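You operate a simulated robot arm through the tools that you are given. There is no shell and no other tool.

You are at the controls of a simulated robot arm. One attempt, no reset.

## Task
Take the green crack plate off its studs and mark the end of the crack with the cream marking crayon.
Fine: slack the crack block's screw first; the plate stands on the beige bench; cover the whole patch and put the crayon back. Set down upright: cream marking crayon. A coat counts when it lies all over at full strength: go over it till it gets no stronger.

The check looks at the end state, three seconds after you hand in, the way a careful person would. Anything else that was tipped, shoved, dropped, spilled or broken makes it a failure. Lids that push on must go on centred and level and be pressed home; caps that screw on are set level and turned clockwise until they are tight.

## Robot
A 7-joint arm with a two-finger gripper, fixed in place. Base frame: the origin is at the foot of the arm, x ahead of it, y to its left, z up; the work surface is at about z = 800. Lengths are in mm, angles in degrees, forces in N, time in s.
With the tool pointing down near the work surface it reaches from about 340 to 720 mm from the base axis. Its first joint turns from -66.0 to 66.0 degrees. Payload 2.45 kg.
The tool frame sits at the grasp point between the pads (the TCP): z along the fingers, y along the line on which they close. The tips reach 26 mm beyond it. Largest opening 96 mm; the body of the gripper starts 69 mm behind the TCP.
Orientation is that of the tool frame in the base frame, as a unit quaternion [x, y, z, w]. With the fingers straight down and closing along the base's y, the tool's x points along the base's -x, its y along +y and its z along -z.

## Interface
- The arm moves only by the tool servo_tool. Its argument "series" is a list of rows, each a list of 7 numbers: the shift along the tool's x, y, z in mm, then the turn, a rotation vector about the tool's x, y, z in degrees, then the finger opening in mm, from 0 to 96. In form: [[x, y, z, rx, ry, rz, hand], ...]. A call has 1 to 20 rows; each row is the pose to reach, as a shift and turn from the pose commanded when the call began, along the tool's axes at that moment. Rows are played at 5 a second. More than 50 mm and 8.6 degrees between two rows, or a gripper value outside its range, and nothing of the call is played. Where a pose cannot be reached the arm comes as near as it can. A force on the tool above 60 N (or 10 N above the force at the start of the call, whichever is more), or a blocked arm, ends the call early, and 0.2 s more pass. The fingers move at their own pace and stop on an object; they squeeze with about 40 N. The grip force told is the motor's: it shows also when the fingers shut on nothing. Time passes only in rows, and 0.2 s behind the last, so rows that repeat a pose let the fingers close. It gives the time, the measured TCP pose, the force on the tool (base axes), the opening and the grip force at its end, in the units of the frame above (readings bear some noise), with the torque about the TCP (base axes, N m) and any sound that the robot's microphone picked up, and new pictures: "show" is both (left out), scene, wrist or none.
- Cameras (640 x 400 px; columns grow to the right, rows downward): "scene" is fixed at [167.8, -399.9, 1414.5]; the picture's right is [0.72, -0.69, 0.00], its down [-0.46, -0.48, -0.75] and it looks along [0.52, 0.54, -0.67] (base axes); focal length 346 px, centre (320, 200). "wrist" rides on the gripper at [82, 3, -98] in the tool frame; the picture's right is [-0.04, 1.00, 0.00], its down [-0.73, -0.03, -0.68] and it looks along [-0.68, -0.03, 0.73] (tool axes); focal length 256 px, centre (320, 200). There is no depth. A picture from a camera that has moved, and an enlarged one, comes with that camera's place and axes in the base frame and with its lens.
- close_up(camera, box): a new picture of the part [left, top, right, bottom] of that camera's present view, enlarged. No time passes.
- finish_job(): hands the job in; it is judged then, once.

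Nothing tells you positions but the pictures and the camera data. Unless the task says otherwise, let go and move clear before handing in.

The tools are called after ">>>" as name(argument=value, ...) on one line, values as JSON. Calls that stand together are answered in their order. servo_tool: Moves the arm, as the interface text tells. Its arguments: {"type":"object","properties":{"series":{"type":"array"},"show":{"type":"string","enum":["both","scene","wrist","none"]}},"required":["series"]} The other tools are called the same way: close_up (camera, box) takes an enlarged picture of a part of a camera's view; finish_job () hands the job in.

At the start:

```text
clock: 0.0
tool_pos: [442.8, 62.3, 1116.0]
orientation: [0.0, 1.0, 0.0, 0.0]
contact_force: [0.2, -0.7, -0.7]
torque: [-0.02, -0.03, 0.0]
gripper_width: 96.3
gripper_force: 0.0
```

scene: 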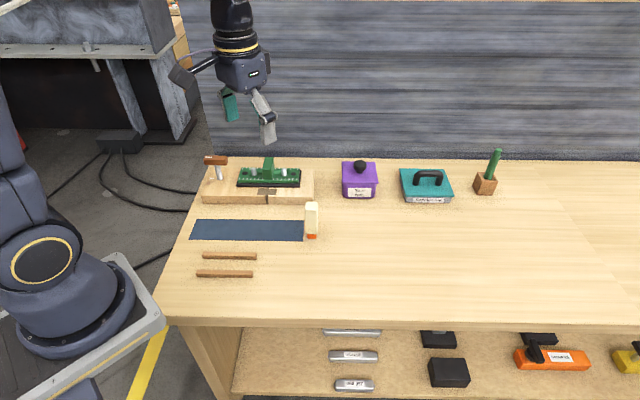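
wrist: 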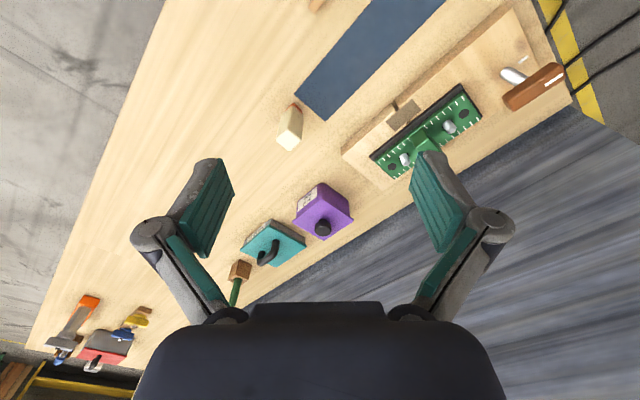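

I see a bench with a wooden block carrying a green plate on studs, a screw with a T-handle, a blue mat, the cream crayon and other objects. I will look closer before moving.

>>> close_up(camera="scene", box=[180, 130, 340, 230])

>>> close_up(camera="scene", box=[180, 200, 340, 300])

>>> close_up(camera="wrist", box=[330, 20, 600, 190])

>>> close_up(camera="scene", box=[330, 130, 520, 240])

```text
4.00 times, centred on (260, 180) of scene
camera zoom: at [167.8, -399.9, 1414.5], right [0.72, -0.69, 0.0], down [-0.46, -0.48, -0.75], along [0.52, 0.54, -0.67], focal length 1386 px, centre (560, 280)
```

zoom: 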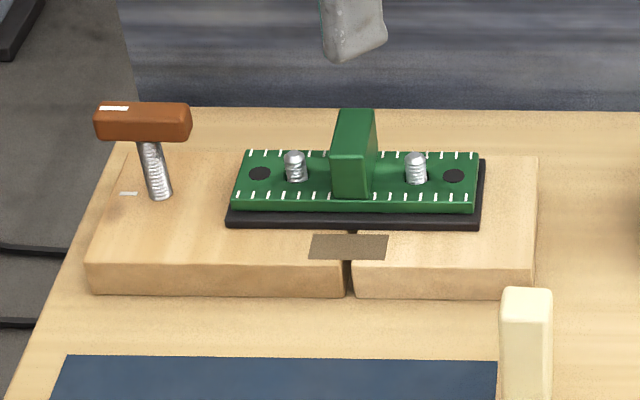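

```text
4.00 times, centred on (260, 250) of scene
camera zoom: at [167.8, -399.9, 1414.5], right [0.72, -0.69, 0.0], down [-0.46, -0.48, -0.75], along [0.52, 0.54, -0.67], focal length 1386 px, centre (560, 0)
```

zoom: 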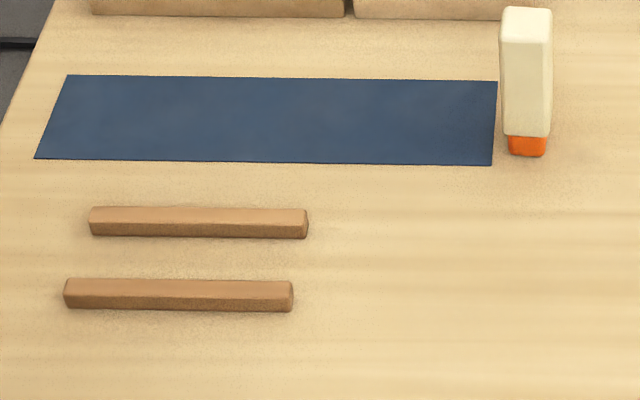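

```text
2.35 times, centred on (465, 105) of wrist
camera zoom: at [361.7, 66.0, 1212.8], right [0.04, 1.0, 0.0], down [0.73, -0.03, 0.68], along [0.68, -0.03, -0.73], focal length 602 px, centre (-21, 424)
```

zoom: 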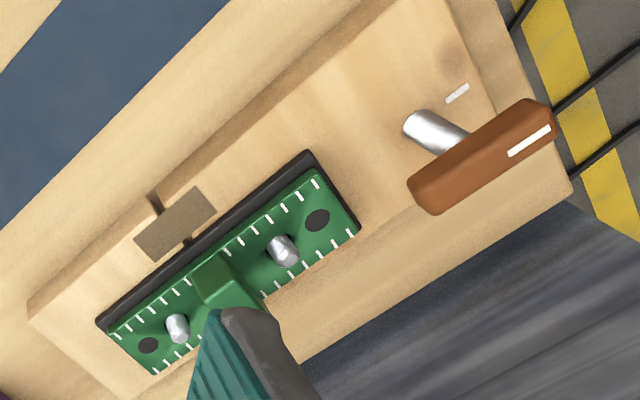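

```text
3.37 times, centred on (425, 185) of scene
camera zoom: at [167.8, -399.9, 1414.5], right [0.72, -0.69, 0.0], down [-0.46, -0.48, -0.75], along [0.52, 0.54, -0.67], focal length 1167 px, centre (-34, 250)
```

zoom: 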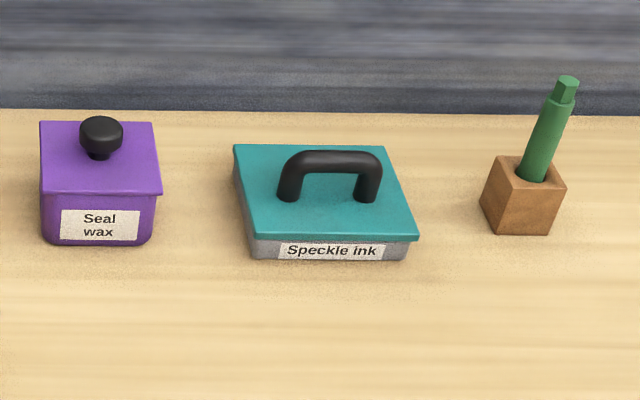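

The crack block sits with its long edge turned about -45° from the base x-axis. The T-handle screw is near (485, 325), the plate near (582, 231), the brown patch near (546, 195) and the crayon near (540, 15). I'll turn the wrist camera to face the block and lower it for a closer look.

>>> servo_tool(series=[[-1, 9, 19, 0, 0, -7.5, 96], [-2, 18, 38, 0, 0, -15, 96], [-3, 27, 58, 0, 0, -22.5, 96], [-4, 37, 77, 0, 0, -30, 96], [-5, 46, 96, 0, 0, -37.5, 96], [-5.2, 55.7, 116, 0, 0, -45, 96], [-5.2, 55.7, 116, 0, 0, -45, 96]])

```text
clock: 1.6
tool_pos: [448.2, 118.0, 999.5]
orientation: [-0.383, 0.924, 0.0, 0.0]
contact_force: [-0.3, 0.0, 0.0]
torque: [0.02, -0.02, -0.01]
gripper_width: 95.9
gripper_force: 0.0
camera wrist: at [387.3, 63.2, 1095.4], right [-0.68, 0.73, 0.0], down [0.54, 0.5, 0.68], along [0.5, 0.46, -0.73], focal length 256 px, centre (320, 200)
```

scene: 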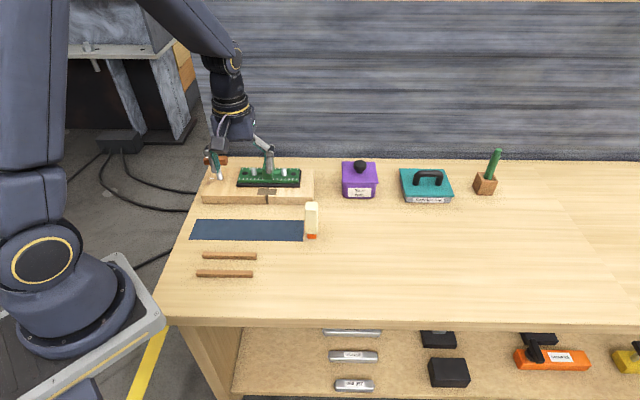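
wrist: 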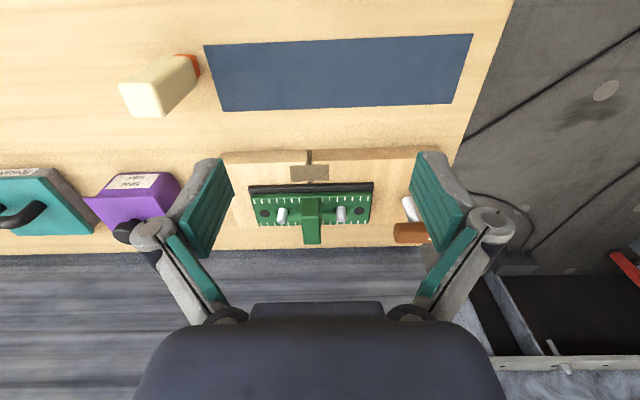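

The block is now in front of the wrist camera, shown upside down. I'll zoom in on the details.

>>> close_up(camera="wrist", box=[220, 140, 460, 290])

>>> close_up(camera="wrist", box=[100, 30, 260, 130])

>>> close_up(camera="scene", box=[196, 145, 324, 225])

```text
2.67 times, centred on (340, 215) of wrist
camera zoom: at [387.3, 63.2, 1095.4], right [-0.68, 0.73, 0.0], down [0.54, 0.5, 0.68], along [0.5, 0.46, -0.73], focal length 683 px, centre (267, 160)
```

zoom: 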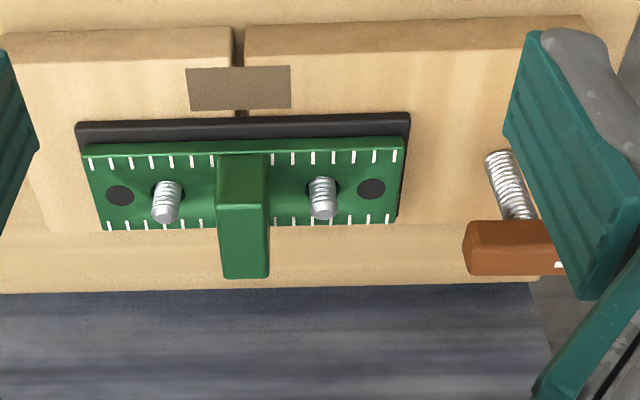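

```text
4.00 times, centred on (180, 80) of wrist
camera zoom: at [387.3, 63.2, 1095.4], right [-0.68, 0.73, 0.0], down [0.54, 0.5, 0.68], along [0.5, 0.46, -0.73], focal length 1024 px, centre (880, 680)
```

zoom: 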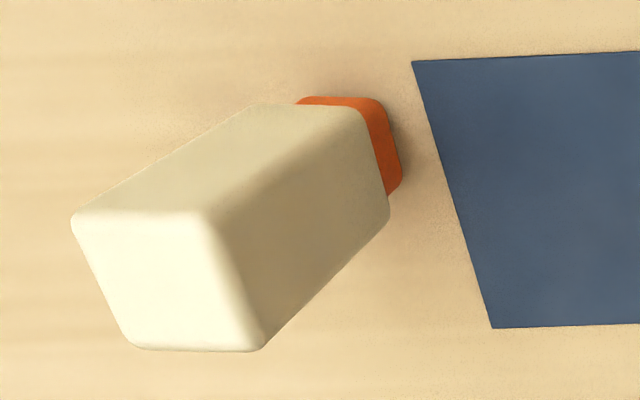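

```text
5.00 times, centred on (260, 185) of scene
camera zoom: at [167.8, -399.9, 1414.5], right [0.72, -0.69, 0.0], down [-0.46, -0.48, -0.75], along [0.52, 0.54, -0.67], focal length 1732 px, centre (620, 275)
```

zoom: 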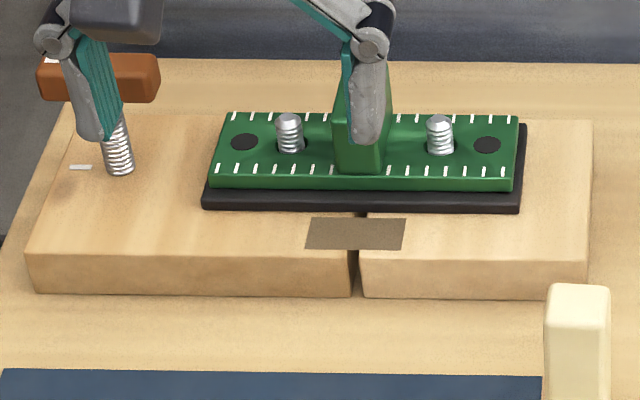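

The T-handle is partly hidden by a finger, so I'll slide left to see it squarely between the fingers.

>>> servo_tool(series=[[-10, 30, 0, 0, 0, 0, 96], [-20, 60, 0, 0, 0, 0, 96], [-32, 90, 0, 0, 0, 0, 96], [-42, 120, 0, 0, 0, 0, 96], [-42, 120, 0, 0, 0, 0, 96]])

```text
clock: 2.8
tool_pos: [392.6, 232.9, 997.8]
orientation: [-0.383, 0.924, -0.001, 0.0]
contact_force: [1.0, -0.6, 0.6]
torque: [0.02, -0.01, 0.0]
gripper_width: 96.1
gripper_force: 0.0
camera wrist: at [332.6, 178.5, 1094.7], right [-0.68, 0.74, 0.0], down [0.54, 0.5, 0.68], along [0.5, 0.46, -0.73], focal length 256 px, centre (320, 200)
```

scene: 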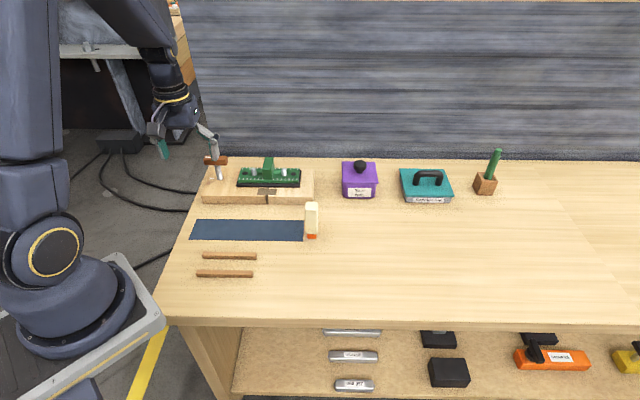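
wrist: 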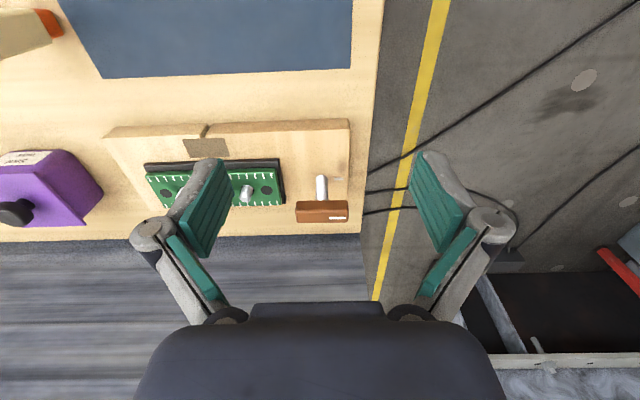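

>>> close_up(camera="wrist", box=[240, 140, 400, 240])

>>> close_up(camera="wrist", box=[100, 110, 260, 210])

```text
4.00 times, centred on (320, 190) of wrist
camera zoom: at [332.6, 178.5, 1094.7], right [-0.68, 0.74, 0.0], down [0.54, 0.5, 0.68], along [0.5, 0.46, -0.73], focal length 1024 px, centre (320, 240)
```

zoom: 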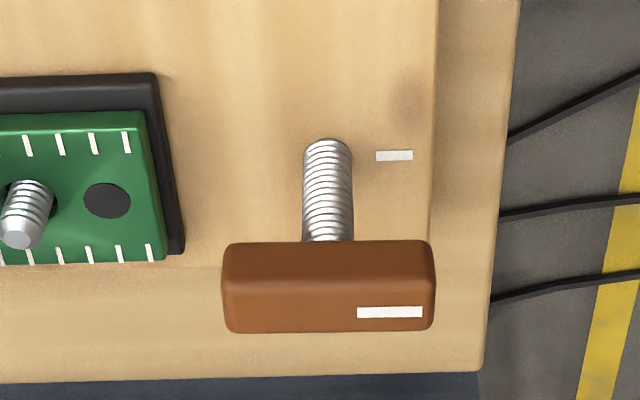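

```text
4.00 times, centred on (180, 160) of wrist
camera zoom: at [332.6, 178.5, 1094.7], right [-0.68, 0.74, 0.0], down [0.54, 0.5, 0.68], along [0.5, 0.46, -0.73], focal length 1024 px, centre (880, 360)
```

zoom: 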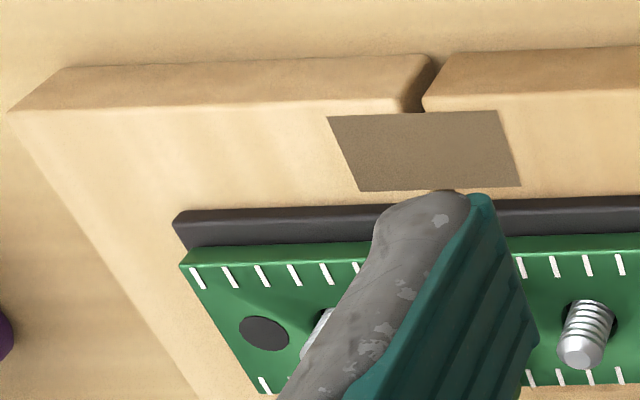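

The handle bar is about 59 × 20 mm, top at z≈897, on a screw axis near (486, 323), with its white mark pointing at the mark on the block. I'll go over it and turn the gripper so it closes across the bar.

>>> servo_tool(series=[[-11, 0, 0, 0, 0, 7.5, 96], [-22, 0, 0, 0, 0, 15, 96], [-33, 0, 0, 0, 0, 22.5, 96], [-44, -1, 0, 0, 0, 30, 96], [-55, -1, 0, 0, 0, 37.5, 96], [-65, -1, 0, 0, 0, 45, 96], [-76, -1, 0, 0, 0, 52.5, 96], [-87, -2, 2, 0, 0, 60, 96], [-98, -2, 4, 0, 0, 67.5, 96], [-108, -2, 6, 0, 0, 75, 96], [-119, -2, 8, 0, 0, 82.5, 96], [-129.7, -2.3, 8, 0, 0, 90, 96], [-129.7, -2.3, 8, 0, 0, 90, 96]])

```text
clock: 5.6
tool_pos: [488.2, 322.4, 990.1]
orientation: [0.384, 0.923, 0.0, 0.001]
contact_force: [-0.1, 0.3, -0.5]
torque: [-0.01, -0.04, -0.01]
gripper_width: 96.0
gripper_force: 0.0
camera wrist: at [431.4, 382.4, 1088.1], right [0.74, 0.68, 0.0], down [0.5, -0.54, 0.68], along [0.46, -0.5, -0.73], focal length 256 px, centre (320, 200)
```

scene: 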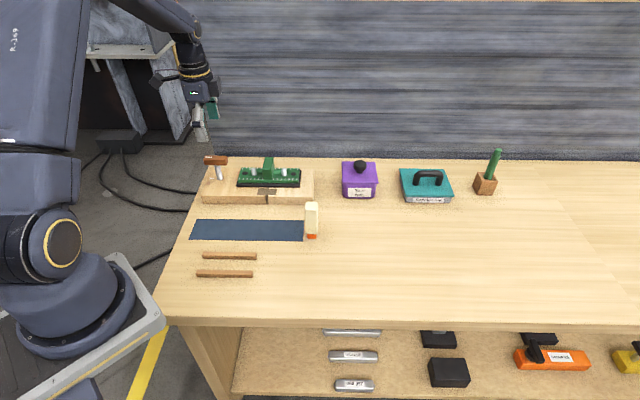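
wrist: 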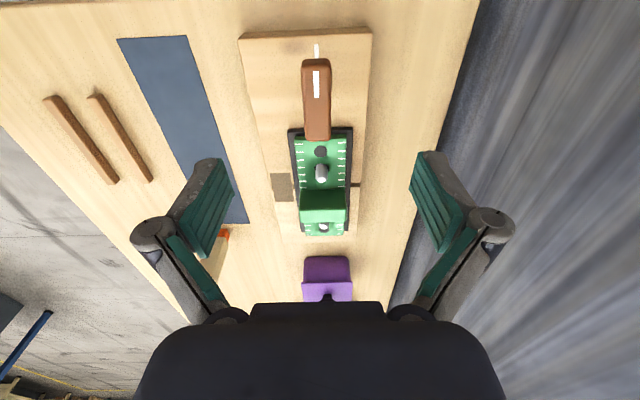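

>>> close_up(camera="wrist", box=[220, 20, 420, 145])

```text
3.20 times, centred on (320, 82) of wrist
camera zoom: at [431.4, 382.4, 1088.1], right [0.74, 0.68, 0.0], down [0.5, -0.54, 0.68], along [0.46, -0.5, -0.73], focal length 819 px, centre (320, 576)
```

zoom: 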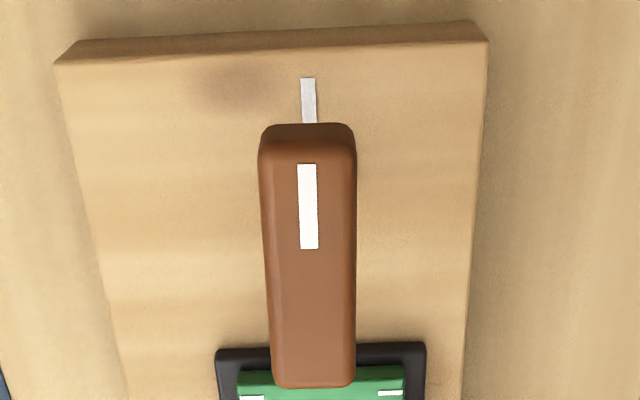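

The bar sits centred lengthwise under the gripper and a couple of mm to one side. I'll go down so the pads straddle it at mid-height and leave the fingers part-open for a check.

>>> servo_tool(series=[[0.6, -2.5, 25, 0, 0, 0, 96], [0.6, -2.5, 50, 0, 0, 0, 90], [0.6, -2.5, 75, 0, 0, 0, 70], [0.6, -2.5, 95, 0, 0, 0, 50], [0.6, -2.5, 101, 0, 0, 0, 36], [0.6, -2.5, 101, 0, 0, 0, 36]])

```text
clock: 7.0
tool_pos: [484.5, 322.5, 888.1]
orientation: [0.383, 0.924, 0.001, 0.001]
contact_force: [-0.5, 0.4, -0.5]
torque: [0.02, 0.01, 0.01]
gripper_width: 35.9
gripper_force: 0.0
camera wrist: at [428.8, 381.9, 986.7], right [0.74, 0.68, 0.0], down [0.5, -0.54, 0.68], along [0.46, -0.5, -0.73], focal length 256 px, centre (320, 200)
```

scene: 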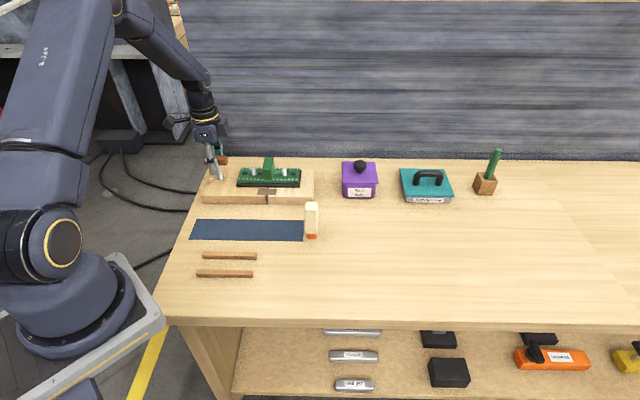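
wrist: 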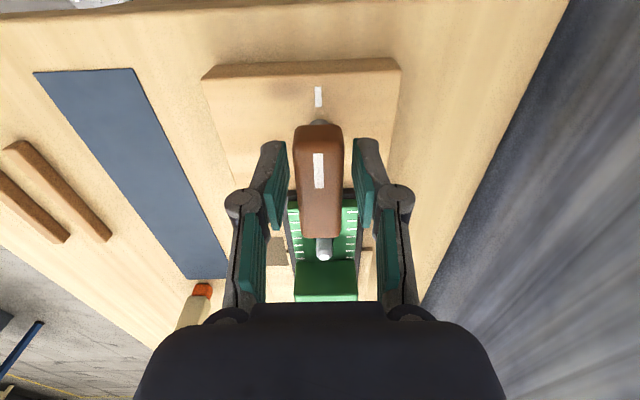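

The bar is centred between the fingers. I close on it now.

>>> servo_tool(series=[[0, 0, 0, 0, 0, 0, 28], [0, 0, 0, 0, 0, 0, 20], [0, 0, 0, 0, 0, 0, 10], [0, 0, 0, 0, 0, 0, 10]], show="wrist")

```text
clock: 8.0
tool_pos: [483.8, 323.2, 889.2]
orientation: [0.383, 0.924, 0.0, 0.0]
contact_force: [0.5, -0.7, -0.1]
torque: [0.03, 0.04, -0.01]
gripper_width: 20.9
gripper_force: 44.5
camera wrist: at [428.8, 381.8, 986.8], right [0.74, 0.68, 0.0], down [0.5, -0.54, 0.68], along [0.46, -0.5, -0.73], focal length 256 px, centre (320, 200)
```

wrist: 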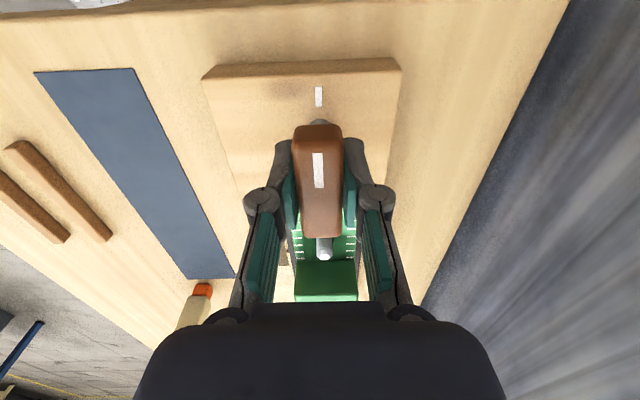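

It is gripped at 20.9 mm. I'll start slackening: anticlockwise seen from above, which is negative about the tool's z, in a small first step.

>>> servo_tool(series=[[0, 0, 0, 0, 0, -4, 10], [0, 0, 0, 0, 0, -8, 10], [0, 0, 0, 0, 0, -12, 10], [0, 0, 0, 0, 0, -16, 10]], show="wrist")

```text
clock: 9.0
tool_pos: [482.9, 321.1, 890.1]
orientation: [0.25, 0.968, -0.001, 0.001]
contact_force: [0.5, 0.9, -11.9]
torque: [-0.25, -0.42, 0.01]
gripper_width: 20.8
gripper_force: 44.7
camera wrist: at [414.3, 364.1, 987.0], right [0.52, 0.86, 0.0], down [0.63, -0.38, 0.68], along [0.58, -0.35, -0.73], focal length 256 px, centre (320, 200)
```

wrist: 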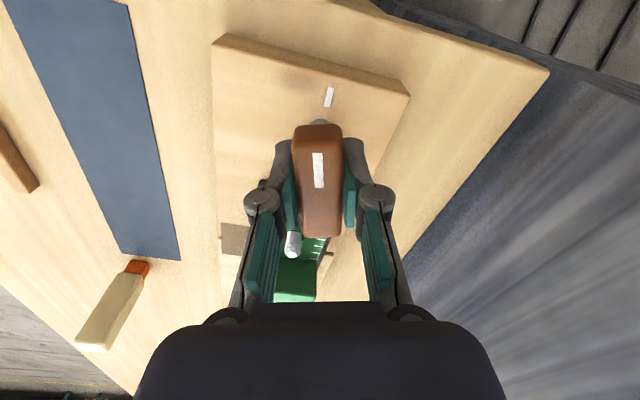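

The handle follows, and a vertical force of -11.9 N has built up. I'll test which way the handle wants to travel by easing the tool 0.5 mm upward.

>>> servo_tool(series=[[0, 0, -0.5, 0, 0, 0, 10], [0, 0, -0.5, 0, 0, 0, 10]], show="none")

>>> servo_tool(series=[[0, 0, 0.5, 0, 0, 0, 10], [0, 0, 0.5, 0, 0, 0, 10]], show="none")

```text
clock: 9.6
tool_pos: [484.7, 322.6, 890.1]
orientation: [0.25, 0.968, 0.0, 0.0]
contact_force: [5.2, 3.9, -28.2]
torque: [-0.11, -0.4, -0.02]
gripper_width: 21.1
gripper_force: 44.7
```

```text
clock: 10.2
tool_pos: [483.9, 322.1, 889.2]
orientation: [0.25, 0.968, -0.001, 0.0]
contact_force: [3.5, 1.3, -26.0]
torque: [-0.02, -0.09, 0.01]
gripper_width: 20.7
gripper_force: 44.8
```

>>> servo_tool(series=[[0, 0, 0, 0, 0, 0, 10], [0, 0, 0, 0, 0, 0, 10]], show="none")

>>> servo_tool(series=[[0, 0, 0.5, 0, 0, 0, 10], [0, 0, 0.5, 0, 0, 0, 10]], show="none")

```text
clock: 10.8
tool_pos: [484.5, 322.4, 889.9]
orientation: [0.251, 0.968, -0.001, 0.0]
contact_force: [3.2, 1.1, -26.2]
torque: [-0.01, 0.02, 0.02]
gripper_width: 21.0
gripper_force: 44.6
```

```text
clock: 11.4
tool_pos: [484.5, 320.8, 889.9]
orientation: [0.25, 0.968, -0.001, 0.0]
contact_force: [-2.9, -2.8, -18.9]
torque: [-0.32, -0.41, 0.01]
gripper_width: 20.7
gripper_force: 45.3
```

>>> servo_tool(series=[[0, 0, 0.5, 0, 0, 0, 10], [0, 0, 1.0, 0, 0, 0, 10], [0, 0, 1.0, 0, 0, 0, 10]], show="none")

>>> servo_tool(series=[[0, 0, 0, 0, 0, 0, 10], [0, 0, 0, 0, 0, 0, 10]], show="none")

```text
clock: 12.2
tool_pos: [483.9, 319.7, 889.9]
orientation: [0.251, 0.968, 0.0, 0.0]
contact_force: [-9.2, -7.0, 4.9]
torque: [0.34, 1.03, 0.03]
gripper_width: 20.9
gripper_force: 45.4
```

```text
clock: 12.8
tool_pos: [484.6, 321.7, 889.6]
orientation: [0.25, 0.968, 0.002, 0.001]
contact_force: [-10.9, -7.8, 15.0]
torque: [0.45, 1.03, -0.01]
gripper_width: 20.9
gripper_force: 44.7
```

Stiffness is roughly 30 N/mm and the neutral height is about half a millimetre higher than now. I'll ease up slightly and continue turning, watching the forces.

>>> servo_tool(series=[[0, 0, -0.4, 0, 0, 0, 10], [0, 0, -0.4, 0, 0, -4, 10], [0, 0, -0.4, 0, 0, -8, 10], [0, 0, -0.4, 0, 0, -12, 10], [0, 0, -0.4, 0, 0, -16, 10], [0, 0, -0.4, 0, 0, -16, 10]], show="none")

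>>> servo_tool(series=[[0, 0, 0, 0, 0, 0, 10], [0, 0, 0, 0, 0, 0, 10]], show="wrist")

```text
clock: 14.2
tool_pos: [484.2, 322.0, 889.8]
orientation: [0.113, 0.994, -0.001, 0.001]
contact_force: [-10.8, -2.2, 10.5]
torque: [-0.05, -0.22, 0.0]
gripper_width: 21.1
gripper_force: 45.1
```

```text
clock: 14.8
tool_pos: [484.2, 321.6, 889.7]
orientation: [0.114, 0.993, 0.0, 0.0]
contact_force: [-11.2, -0.9, 6.8]
torque: [-0.08, -0.31, -0.02]
gripper_width: 20.9
gripper_force: 44.9
camera wrist: at [405.4, 343.2, 987.0], right [0.26, 0.96, 0.0], down [0.71, -0.19, 0.68], along [0.65, -0.18, -0.73], focal length 256 px, centre (320, 200)
```

wrist: 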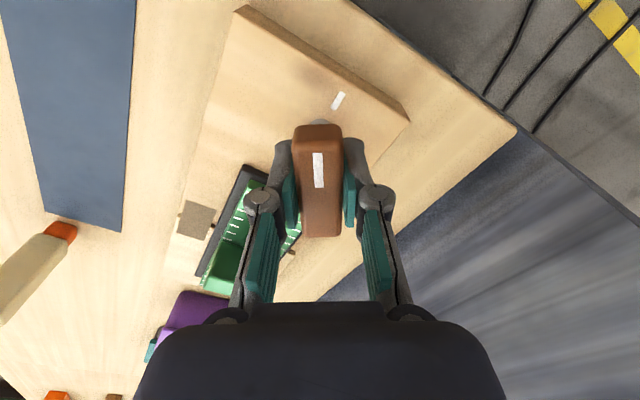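

It has turned about 32° so far with little force. I continue anticlockwise with small corrections.

>>> servo_tool(series=[[0.3, 0, -0.2, 0, 0, -5, 10], [0.3, 0, -0.2, 0, 0, -10, 10], [0.3, 0, -0.2, 0, 0, -15, 10], [0.3, 0, -0.2, 0, 0, -20, 10], [0.3, 0, -0.2, 0, 0, -25, 10], [0.3, 0, -0.2, 0, 0, -30, 10], [0.3, 0, -0.2, 0, 0, -30, 10], [0.3, 0, -0.2, 0, 0, -30, 10]], show="wrist")

```text
clock: 16.6
tool_pos: [485.5, 321.0, 890.6]
orientation: [-0.148, 0.989, 0.0, 0.0]
contact_force: [-12.6, -1.5, 5.7]
torque: [0.23, -0.75, -0.02]
gripper_width: 21.0
gripper_force: 45.2
camera wrist: at [405.3, 300.9, 987.0], right [-0.25, 0.97, 0.0], down [0.71, 0.19, 0.68], along [0.66, 0.17, -0.73], focal length 256 px, centre (320, 200)
```

wrist: 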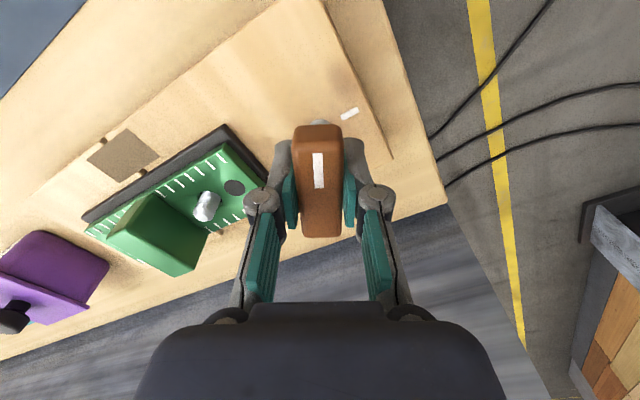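

62° done, and the handle turns easily. I carry on.

>>> servo_tool(series=[[0.4, 0, -0.1, 0, 0, -5, 10], [0.4, 0, -0.1, 0, 0, -10, 10], [0.4, 0, -0.1, 0, 0, -15, 10], [0.4, 0, -0.1, 0, 0, -20, 10], [0.4, 0, -0.1, 0, 0, -25, 10], [0.4, 0, -0.1, 0, 0, -30, 10], [0.4, 0, -0.1, 0, 0, -35, 10], [0.4, 0, -0.1, 0, 0, -40, 10], [0.4, 0, -0.1, 0, 0, -40, 10]], show="wrist")

```text
clock: 18.6
tool_pos: [484.0, 321.5, 889.3]
orientation: [-0.478, 0.878, 0.0, 0.0]
contact_force: [-0.6, 1.3, -9.3]
torque: [1.16, -0.75, -0.05]
gripper_width: 20.8
gripper_force: 44.8
camera wrist: at [437.1, 254.9, 986.9], right [-0.82, 0.58, 0.0], down [0.42, 0.6, 0.68], along [0.39, 0.55, -0.73], focal length 256 px, centre (320, 200)
```

wrist: 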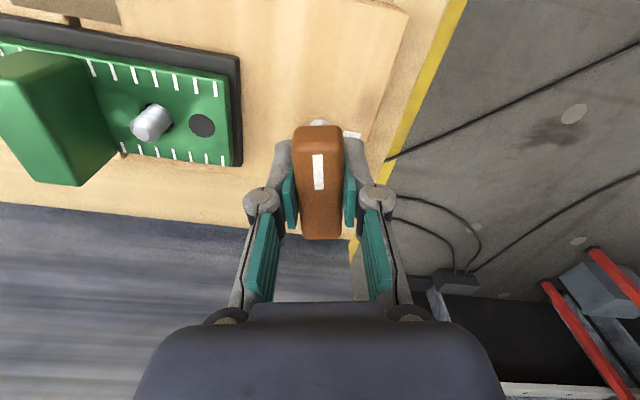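

102° so far. I keep turning toward a half turn, watching for a stop.

>>> servo_tool(series=[[0, 0, 0.2, 0, 0, -5, 10], [0, 0, 0.2, 0, 0, -10, 10], [0, 0, 0.2, 0, 0, -15, 10], [0, 0, 0.2, 0, 0, -20, 10], [0, 0, 0.2, 0, 0, -25, 10], [0, 0, 0.2, 0, 0, -30, 10], [0, 0, 0.2, 0, 0, -35, 10], [0, 0, 0.2, 0, 0, -40, 10], [0, 0, 0.2, 0, 0, -40, 10]], show="both")

```text
clock: 20.6
tool_pos: [483.9, 322.4, 891.4]
orientation: [0.748, -0.663, 0.001, -0.001]
contact_force: [-0.2, 1.0, 9.9]
torque: [0.41, 0.05, -1.38]
gripper_width: 20.8
gripper_force: 44.7
camera wrist: at [490.7, 240.0, 986.9], right [-1.0, -0.08, 0.0], down [-0.06, 0.73, 0.68], along [-0.05, 0.68, -0.73], focal length 256 px, centre (320, 200)
```

scene: 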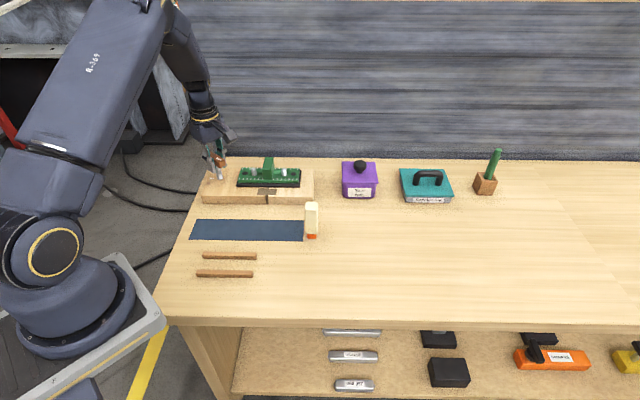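
wrist: 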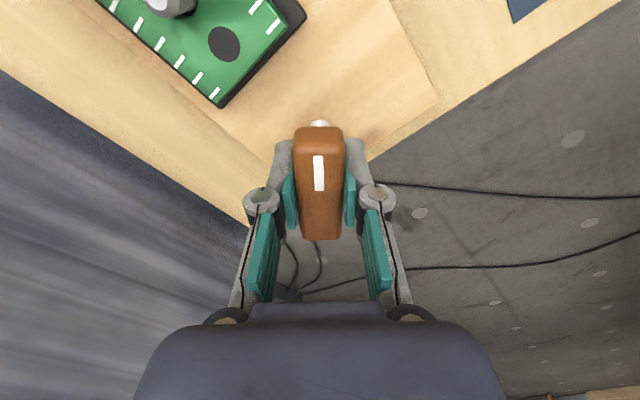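

The torque about the vertical has jumped to -1.38 N·m, which may be the end stop. I'll check it by holding and then trying a few more degrees.

>>> servo_tool(series=[[0, 0, -0.2, 0, 0, 0, 10], [0, 0, -0.2, 0, 0, 0, 10]], show="none")

>>> servo_tool(series=[[0, 0, 0, 0, 0, -3, 10], [0, 0, 0, 0, 0, -6, 10]], show="wrist")

```text
clock: 21.2
tool_pos: [484.0, 321.6, 889.5]
orientation: [0.749, -0.663, 0.001, -0.001]
contact_force: [0.6, 1.1, 13.7]
torque: [0.04, 0.0, -1.22]
gripper_width: 20.7
gripper_force: 45.4
```

```text
clock: 21.8
tool_pos: [484.8, 321.0, 889.0]
orientation: [0.782, -0.623, 0.0, 0.0]
contact_force: [6.1, 2.2, 5.1]
torque: [0.39, -0.05, -1.56]
gripper_width: 23.4
gripper_force: 45.0
camera wrist: at [499.2, 240.7, 986.5], right [-0.98, -0.18, 0.0], down [-0.14, 0.72, 0.68], along [-0.12, 0.67, -0.73], focal length 256 px, centre (320, 200)
```

wrist: 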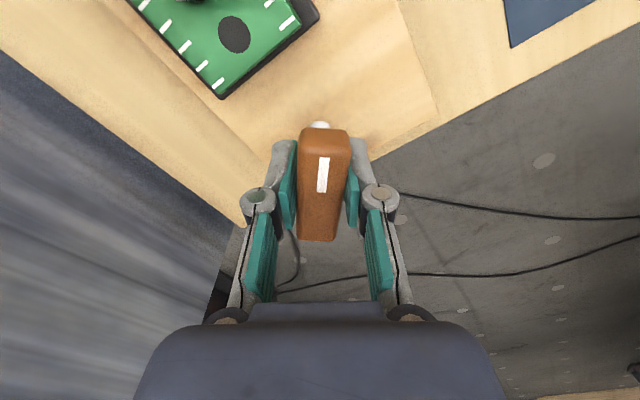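

The bar stopped while the gripper twisted on it, so the screw is at its slack stop, about 140° anticlockwise. I'll turn back 6° to relieve the twist, open, and rise straight up.

>>> servo_tool(series=[[0, 0, 0, 0, 0, 3, 10], [0, 0, 0, 0, 0, 7, 10], [0, 0, 0, 0, 0, 7, 10]], show="wrist")

```text
clock: 22.6
tool_pos: [484.3, 321.5, 889.7]
orientation: [0.743, -0.67, 0.001, 0.0]
contact_force: [9.4, 5.8, -8.3]
torque: [0.03, -0.12, -0.77]
gripper_width: 20.5
gripper_force: 44.9
camera wrist: at [489.4, 239.9, 986.5], right [-1.0, -0.06, 0.0], down [-0.05, 0.73, 0.68], along [-0.04, 0.68, -0.73], focal length 256 px, centre (320, 200)
```

wrist: 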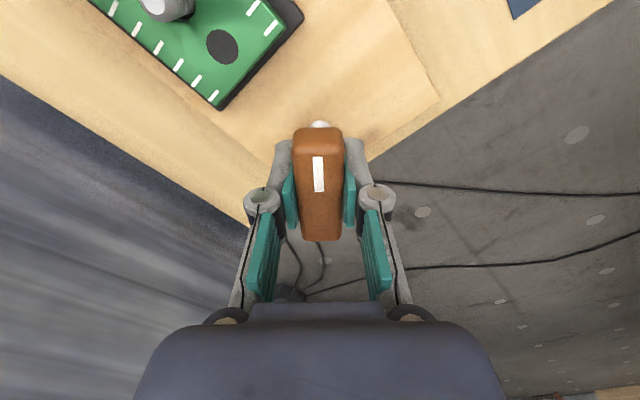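

Now aligned again. I open and rise clear.

>>> servo_tool(series=[[0, 0, 0, 0, 0, 0, 30], [0, 0, 0, 0, 0, 0, 44], [0, 0, -15, 0, 0, 0, 50], [0, 0, -40, 0, 0, 0, 60], [0, 0, -70, 0, 0, 0, 60], [0, 0, -100, 0, 0, 0, 60], [0, 0, -100, 0, 0, 0, 60]])

```text
clock: 24.2
tool_pos: [484.9, 323.0, 990.4]
orientation: [0.743, -0.669, 0.0, 0.0]
contact_force: [-0.3, 0.6, -0.2]
torque: [0.02, -0.02, 0.01]
gripper_width: 60.1
gripper_force: 0.1
camera wrist: at [489.8, 241.2, 1088.2], right [-1.0, -0.06, 0.0], down [-0.05, 0.73, 0.68], along [-0.04, 0.68, -0.73], focal length 256 px, centre (320, 200)
```

scene: 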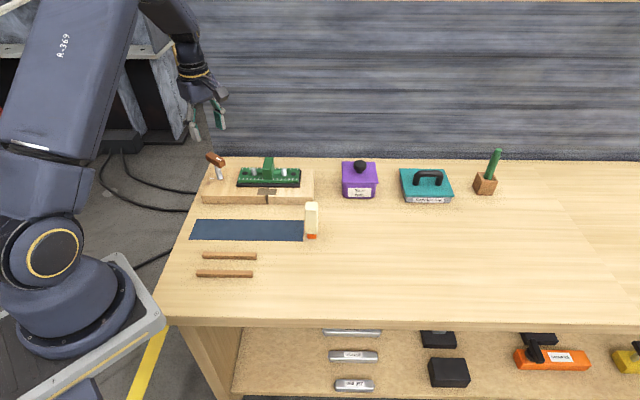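
wrist: 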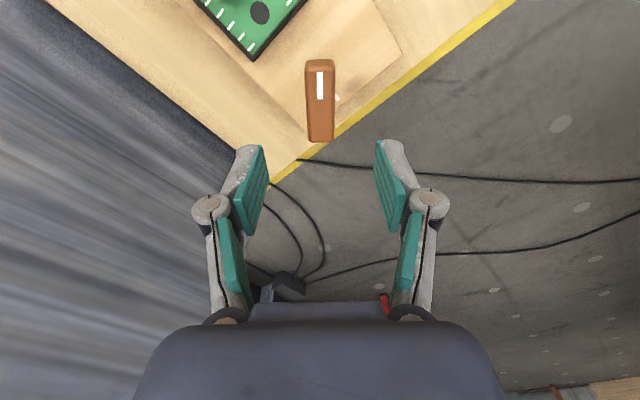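

>>> close_up(camera="scene", box=[196, 145, 324, 225])

```text
5.00 times, centred on (260, 185) of scene
camera zoom: at [167.8, -399.9, 1414.5], right [0.72, -0.69, 0.0], down [-0.46, -0.48, -0.75], along [0.52, 0.54, -0.67], focal length 1732 px, centre (620, 275)
```

zoom: 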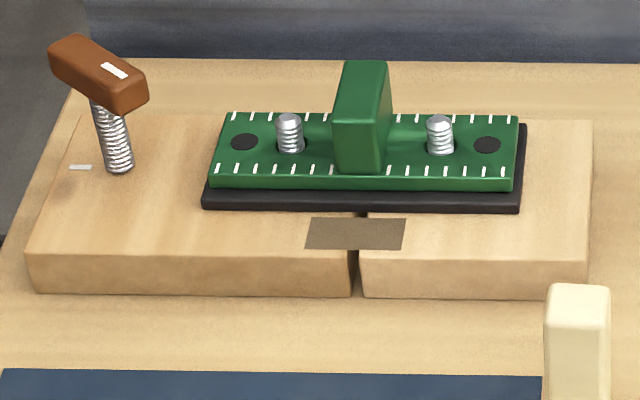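

The screw is now at its slack stop. Next is the plate: its grip fin is centred near (584, 228) with the top at z≈889, and two studs stand either side. I'll move above it, closing direction along the plate, with a narrow opening to stay clear of the studs.

>>> servo_tool(series=[[13, -11, 0, 0, 0, 6.4, 56], [26, -22, 0, 0, 0, 12.8, 52], [39, -33, 0, 0, 0, 19.1, 48], [52, -44, 0, 0, 0, 25.5, 44], [65, -55, 5, 0, 0, 31.9, 40], [78, -66, 10, 0, 0, 38.2, 38], [92, -78, 15, 0, 0, 44.6, 38], [104.7, -88.8, 20, 0, 0, 51, 38], [104.7, -88.8, 20, 0, 0, 51, 38]])

```text
clock: 26.2
tool_pos: [583.8, 226.7, 969.9]
orientation: [-0.382, 0.924, -0.001, 0.0]
contact_force: [-0.6, -0.3, 1.3]
torque: [-0.01, 0.02, -0.02]
gripper_width: 38.0
gripper_force: 0.0
camera wrist: at [523.4, 170.4, 1067.5], right [-0.68, 0.74, 0.0], down [0.54, 0.5, 0.68], along [0.5, 0.46, -0.73], focal length 256 px, centre (320, 200)
```

scene: 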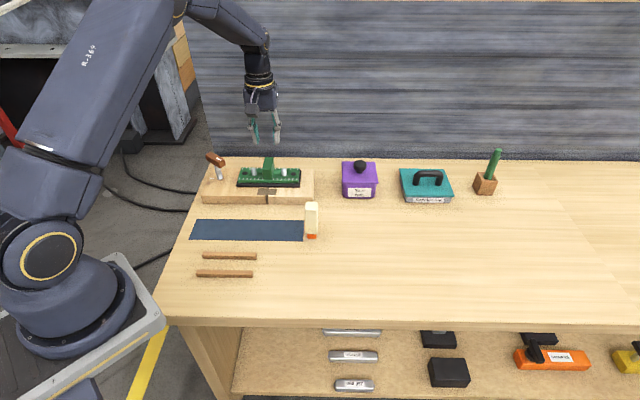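
wrist: 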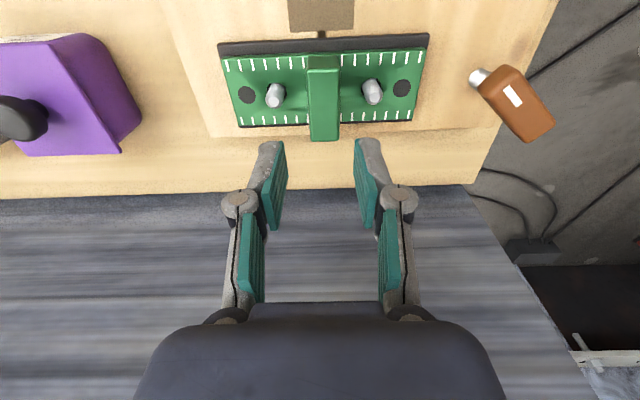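

>>> close_up(camera="wrist", box=[210, 10, 440, 154])

```text
2.78 times, centred on (325, 82) of wrist
camera zoom: at [523.4, 170.4, 1067.5], right [-0.68, 0.74, 0.0], down [0.54, 0.5, 0.68], along [0.5, 0.46, -0.73], focal length 711 px, centre (306, 528)
```

zoom: 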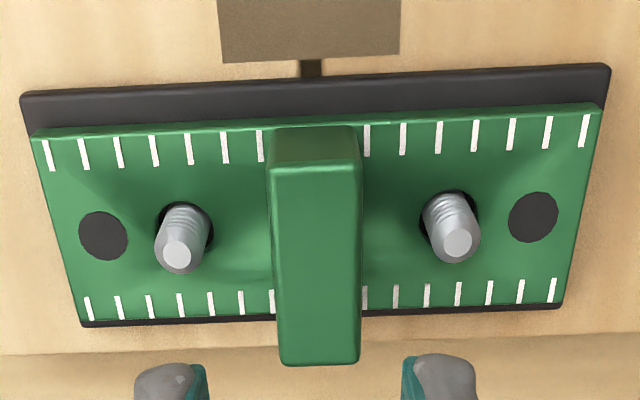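

The plate lies square to the gripper; the fin seems about 3 mm to +y and 5–6 mm to +x in the tool frame. I'll shift by that and lower to just above the fin for a check.

>>> servo_tool(series=[[3, 1.5, 0, 0, 0, 0, 38], [6, 3, 0, 0, 0, 0, 38], [6, 3, 15, 0, 0, 0, 38], [6, 3, 30, 0, 0, 0, 38], [6, 3, 30, 0, 0, 0, 38]])

>>> close_up(camera="wrist", box=[210, 10, 440, 154])

>>> close_up(camera="scene", box=[216, 105, 344, 185])

```text
clock: 27.4
tool_pos: [577.2, 223.0, 939.5]
orientation: [-0.383, 0.924, 0.0, 0.0]
contact_force: [0.1, -0.3, 0.3]
torque: [0.0, -0.01, -0.02]
gripper_width: 38.2
gripper_force: 0.1
camera wrist: at [516.7, 168.2, 1036.9], right [-0.68, 0.73, 0.0], down [0.54, 0.5, 0.68], along [0.5, 0.46, -0.73], focal length 256 px, centre (320, 200)
```

scene: 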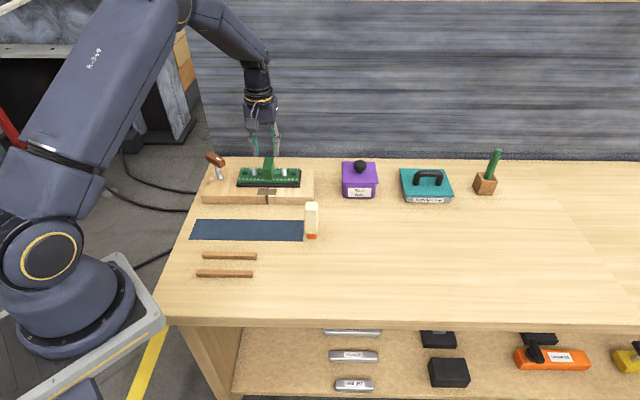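
wrist: 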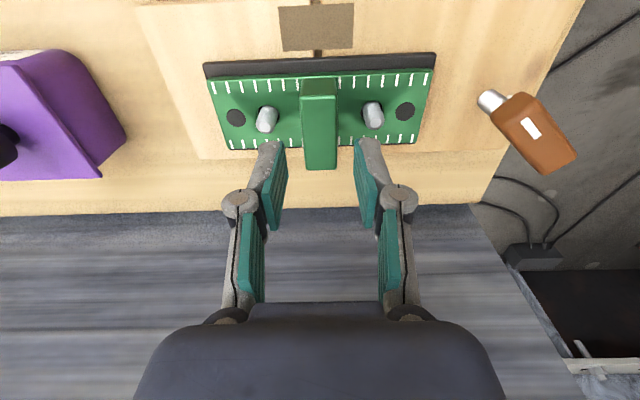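

```text
2.78 times, centred on (325, 82) of wrist
camera zoom: at [516.7, 168.2, 1036.9], right [-0.68, 0.73, 0.0], down [0.54, 0.5, 0.68], along [0.5, 0.46, -0.73], focal length 711 px, centre (306, 528)
```

zoom: 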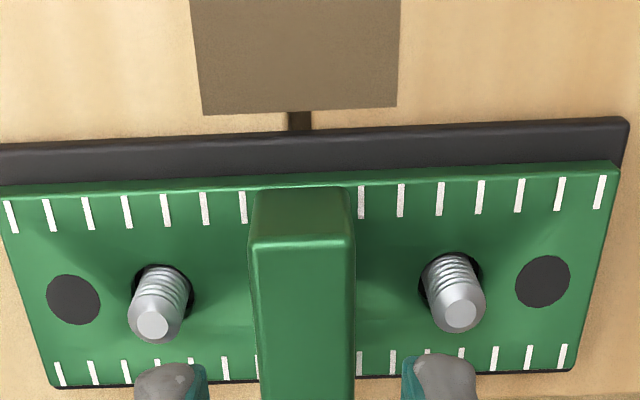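

```text
5.00 times, centred on (280, 145) of scene
camera zoom: at [167.8, -399.9, 1414.5], right [0.72, -0.69, 0.0], down [-0.46, -0.48, -0.75], along [0.52, 0.54, -0.67], focal length 1732 px, centre (520, 475)
```

zoom: 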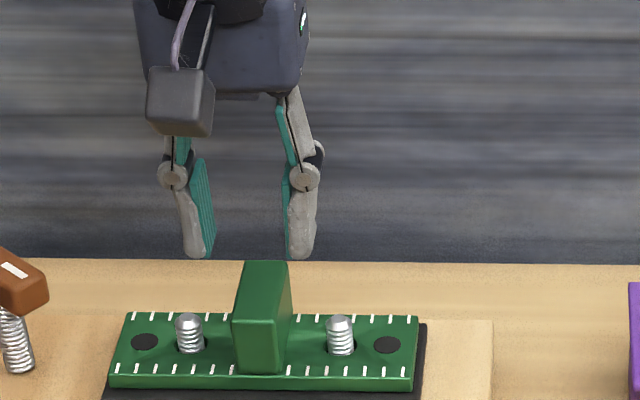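

The fin is now centred between the pads. I lower around it in stages.

>>> servo_tool(series=[[0, 0, 15, 0, 0, 0, 38], [0, 0, 30, 0, 0, 0, 38], [0, 0, 40, 0, 0, 0, 38], [0, 0, 50, 0, 0, 0, 38], [0, 0, 50, 0, 0, 0, 38]])

>>> close_up(camera="scene", box=[216, 125, 344, 205])

>>> close_up(camera="wrist", box=[200, 60, 440, 210])

```text
clock: 28.6
tool_pos: [575.3, 224.8, 888.7]
orientation: [-0.383, 0.924, 0.0, 0.0]
contact_force: [-0.3, 0.3, 0.0]
torque: [0.02, -0.02, 0.05]
gripper_width: 38.1
gripper_force: 0.0
camera wrist: at [516.2, 169.5, 986.2], right [-0.68, 0.74, 0.0], down [0.54, 0.5, 0.68], along [0.5, 0.46, -0.73], focal length 256 px, centre (320, 200)
```

scene: 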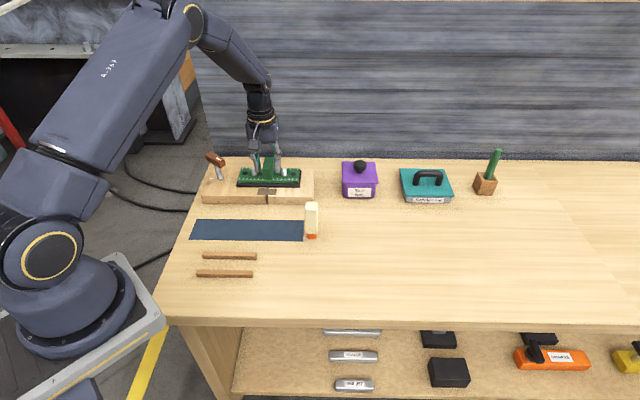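
wrist: 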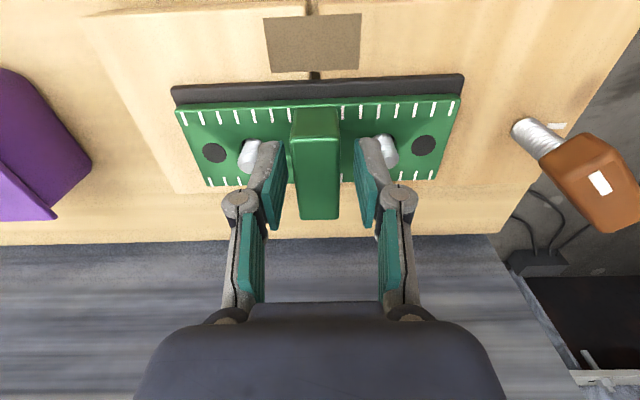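

```text
5.00 times, centred on (280, 165) of scene
camera zoom: at [167.8, -399.9, 1414.5], right [0.72, -0.69, 0.0], down [-0.46, -0.48, -0.75], along [0.52, 0.54, -0.67], focal length 1732 px, centre (520, 375)
```

zoom: 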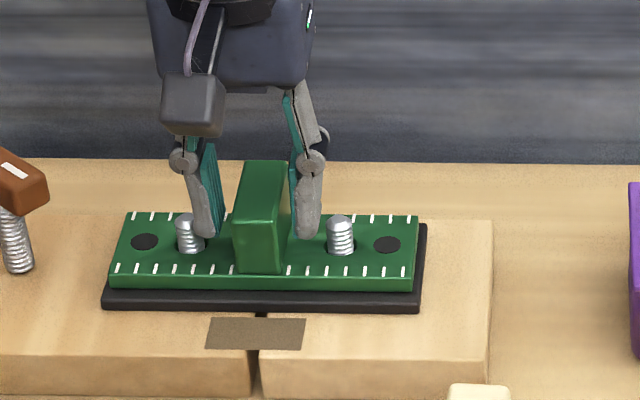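

```text
2.67 times, centred on (320, 135) of wrist
camera zoom: at [516.2, 169.5, 986.2], right [-0.68, 0.74, 0.0], down [0.54, 0.5, 0.68], along [0.5, 0.46, -0.73], focal length 683 px, centre (320, 373)
```

zoom: 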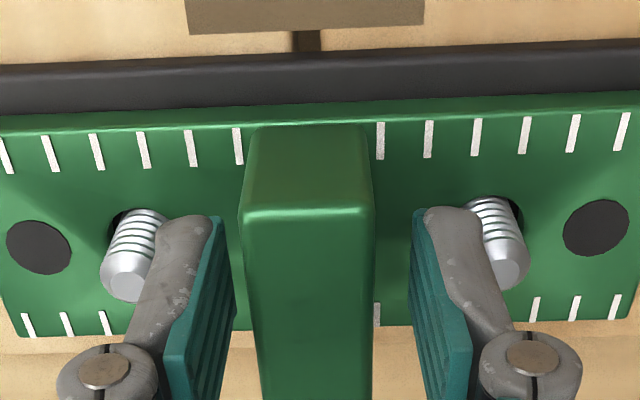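

No contact so far. I'll check the lateral centring in a tighter close-up.

>>> close_up(camera="wrist", box=[256, 130, 384, 210])

>>> close_up(camera="wrist", box=[256, 170, 384, 250])

```text
5.00 times, centred on (320, 170) of wrist
camera zoom: at [516.2, 169.5, 986.2], right [-0.68, 0.74, 0.0], down [0.54, 0.5, 0.68], along [0.5, 0.46, -0.73], focal length 1280 px, centre (320, 350)
```

zoom: 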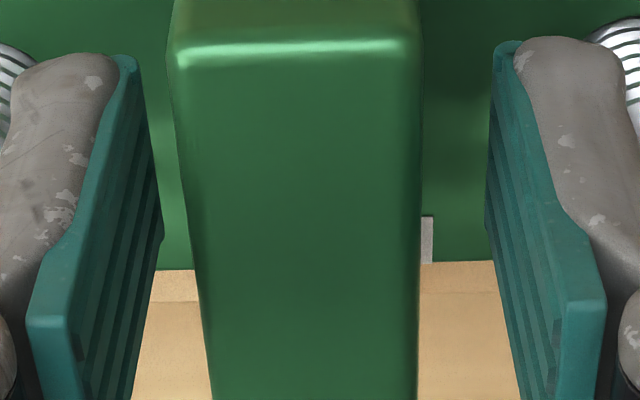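

```text
5.00 times, centred on (320, 210) of wrist
camera zoom: at [516.2, 169.5, 986.2], right [-0.68, 0.74, 0.0], down [0.54, 0.5, 0.68], along [0.5, 0.46, -0.73], focal length 1280 px, centre (320, 150)
```

zoom: 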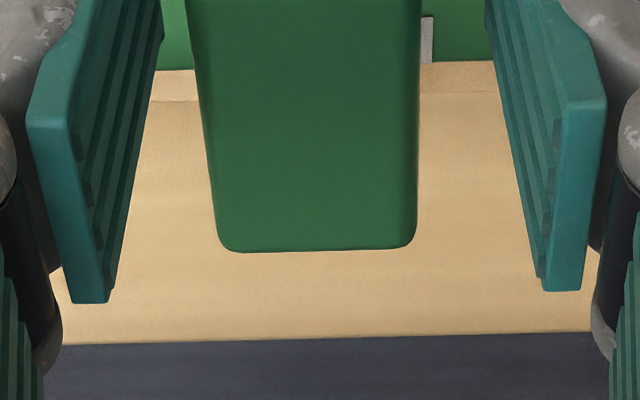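

The fin sits about 1.6 mm to the -y side of the pad centre. I correct that, lower 6 mm more, and close gently.

>>> servo_tool(series=[[0, -1.6, 0, 0, 0, 0, 38], [0, -1.6, 3, 0, 0, 0, 38], [0, -1.6, 6, 0, 0, 0, 36], [0, -1.6, 6, 0, 0, 0, 32], [0, -1.6, 6, 0, 0, 0, 28]], show="wrist")

>>> close_up(camera="wrist", box=[256, 130, 384, 210])

```text
clock: 29.8
tool_pos: [577.6, 223.4, 883.2]
orientation: [-0.384, 0.923, 0.0, 0.0]
contact_force: [-0.4, -0.1, -0.7]
torque: [0.01, 0.01, 0.01]
gripper_width: 28.0
gripper_force: 0.1
camera wrist: at [517.8, 168.1, 980.5], right [-0.68, 0.74, 0.0], down [0.54, 0.5, 0.68], along [0.5, 0.46, -0.73], focal length 256 px, centre (320, 200)
```

wrist: 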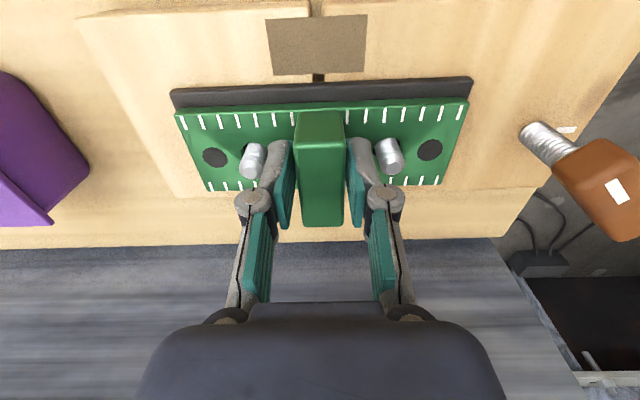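

```text
5.00 times, centred on (320, 170) of wrist
camera zoom: at [517.8, 168.1, 980.5], right [-0.68, 0.74, 0.0], down [0.54, 0.5, 0.68], along [0.5, 0.46, -0.73], focal length 1280 px, centre (320, 350)
```

zoom: 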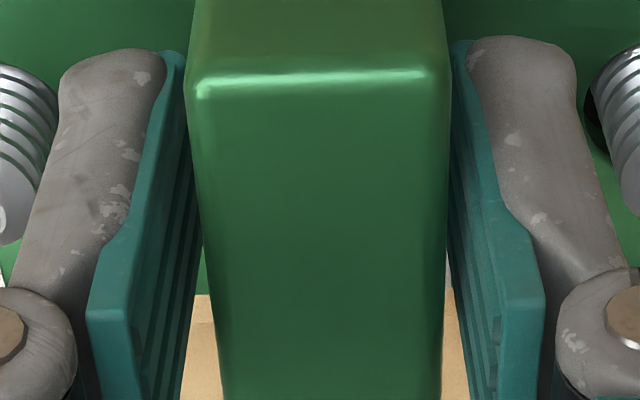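

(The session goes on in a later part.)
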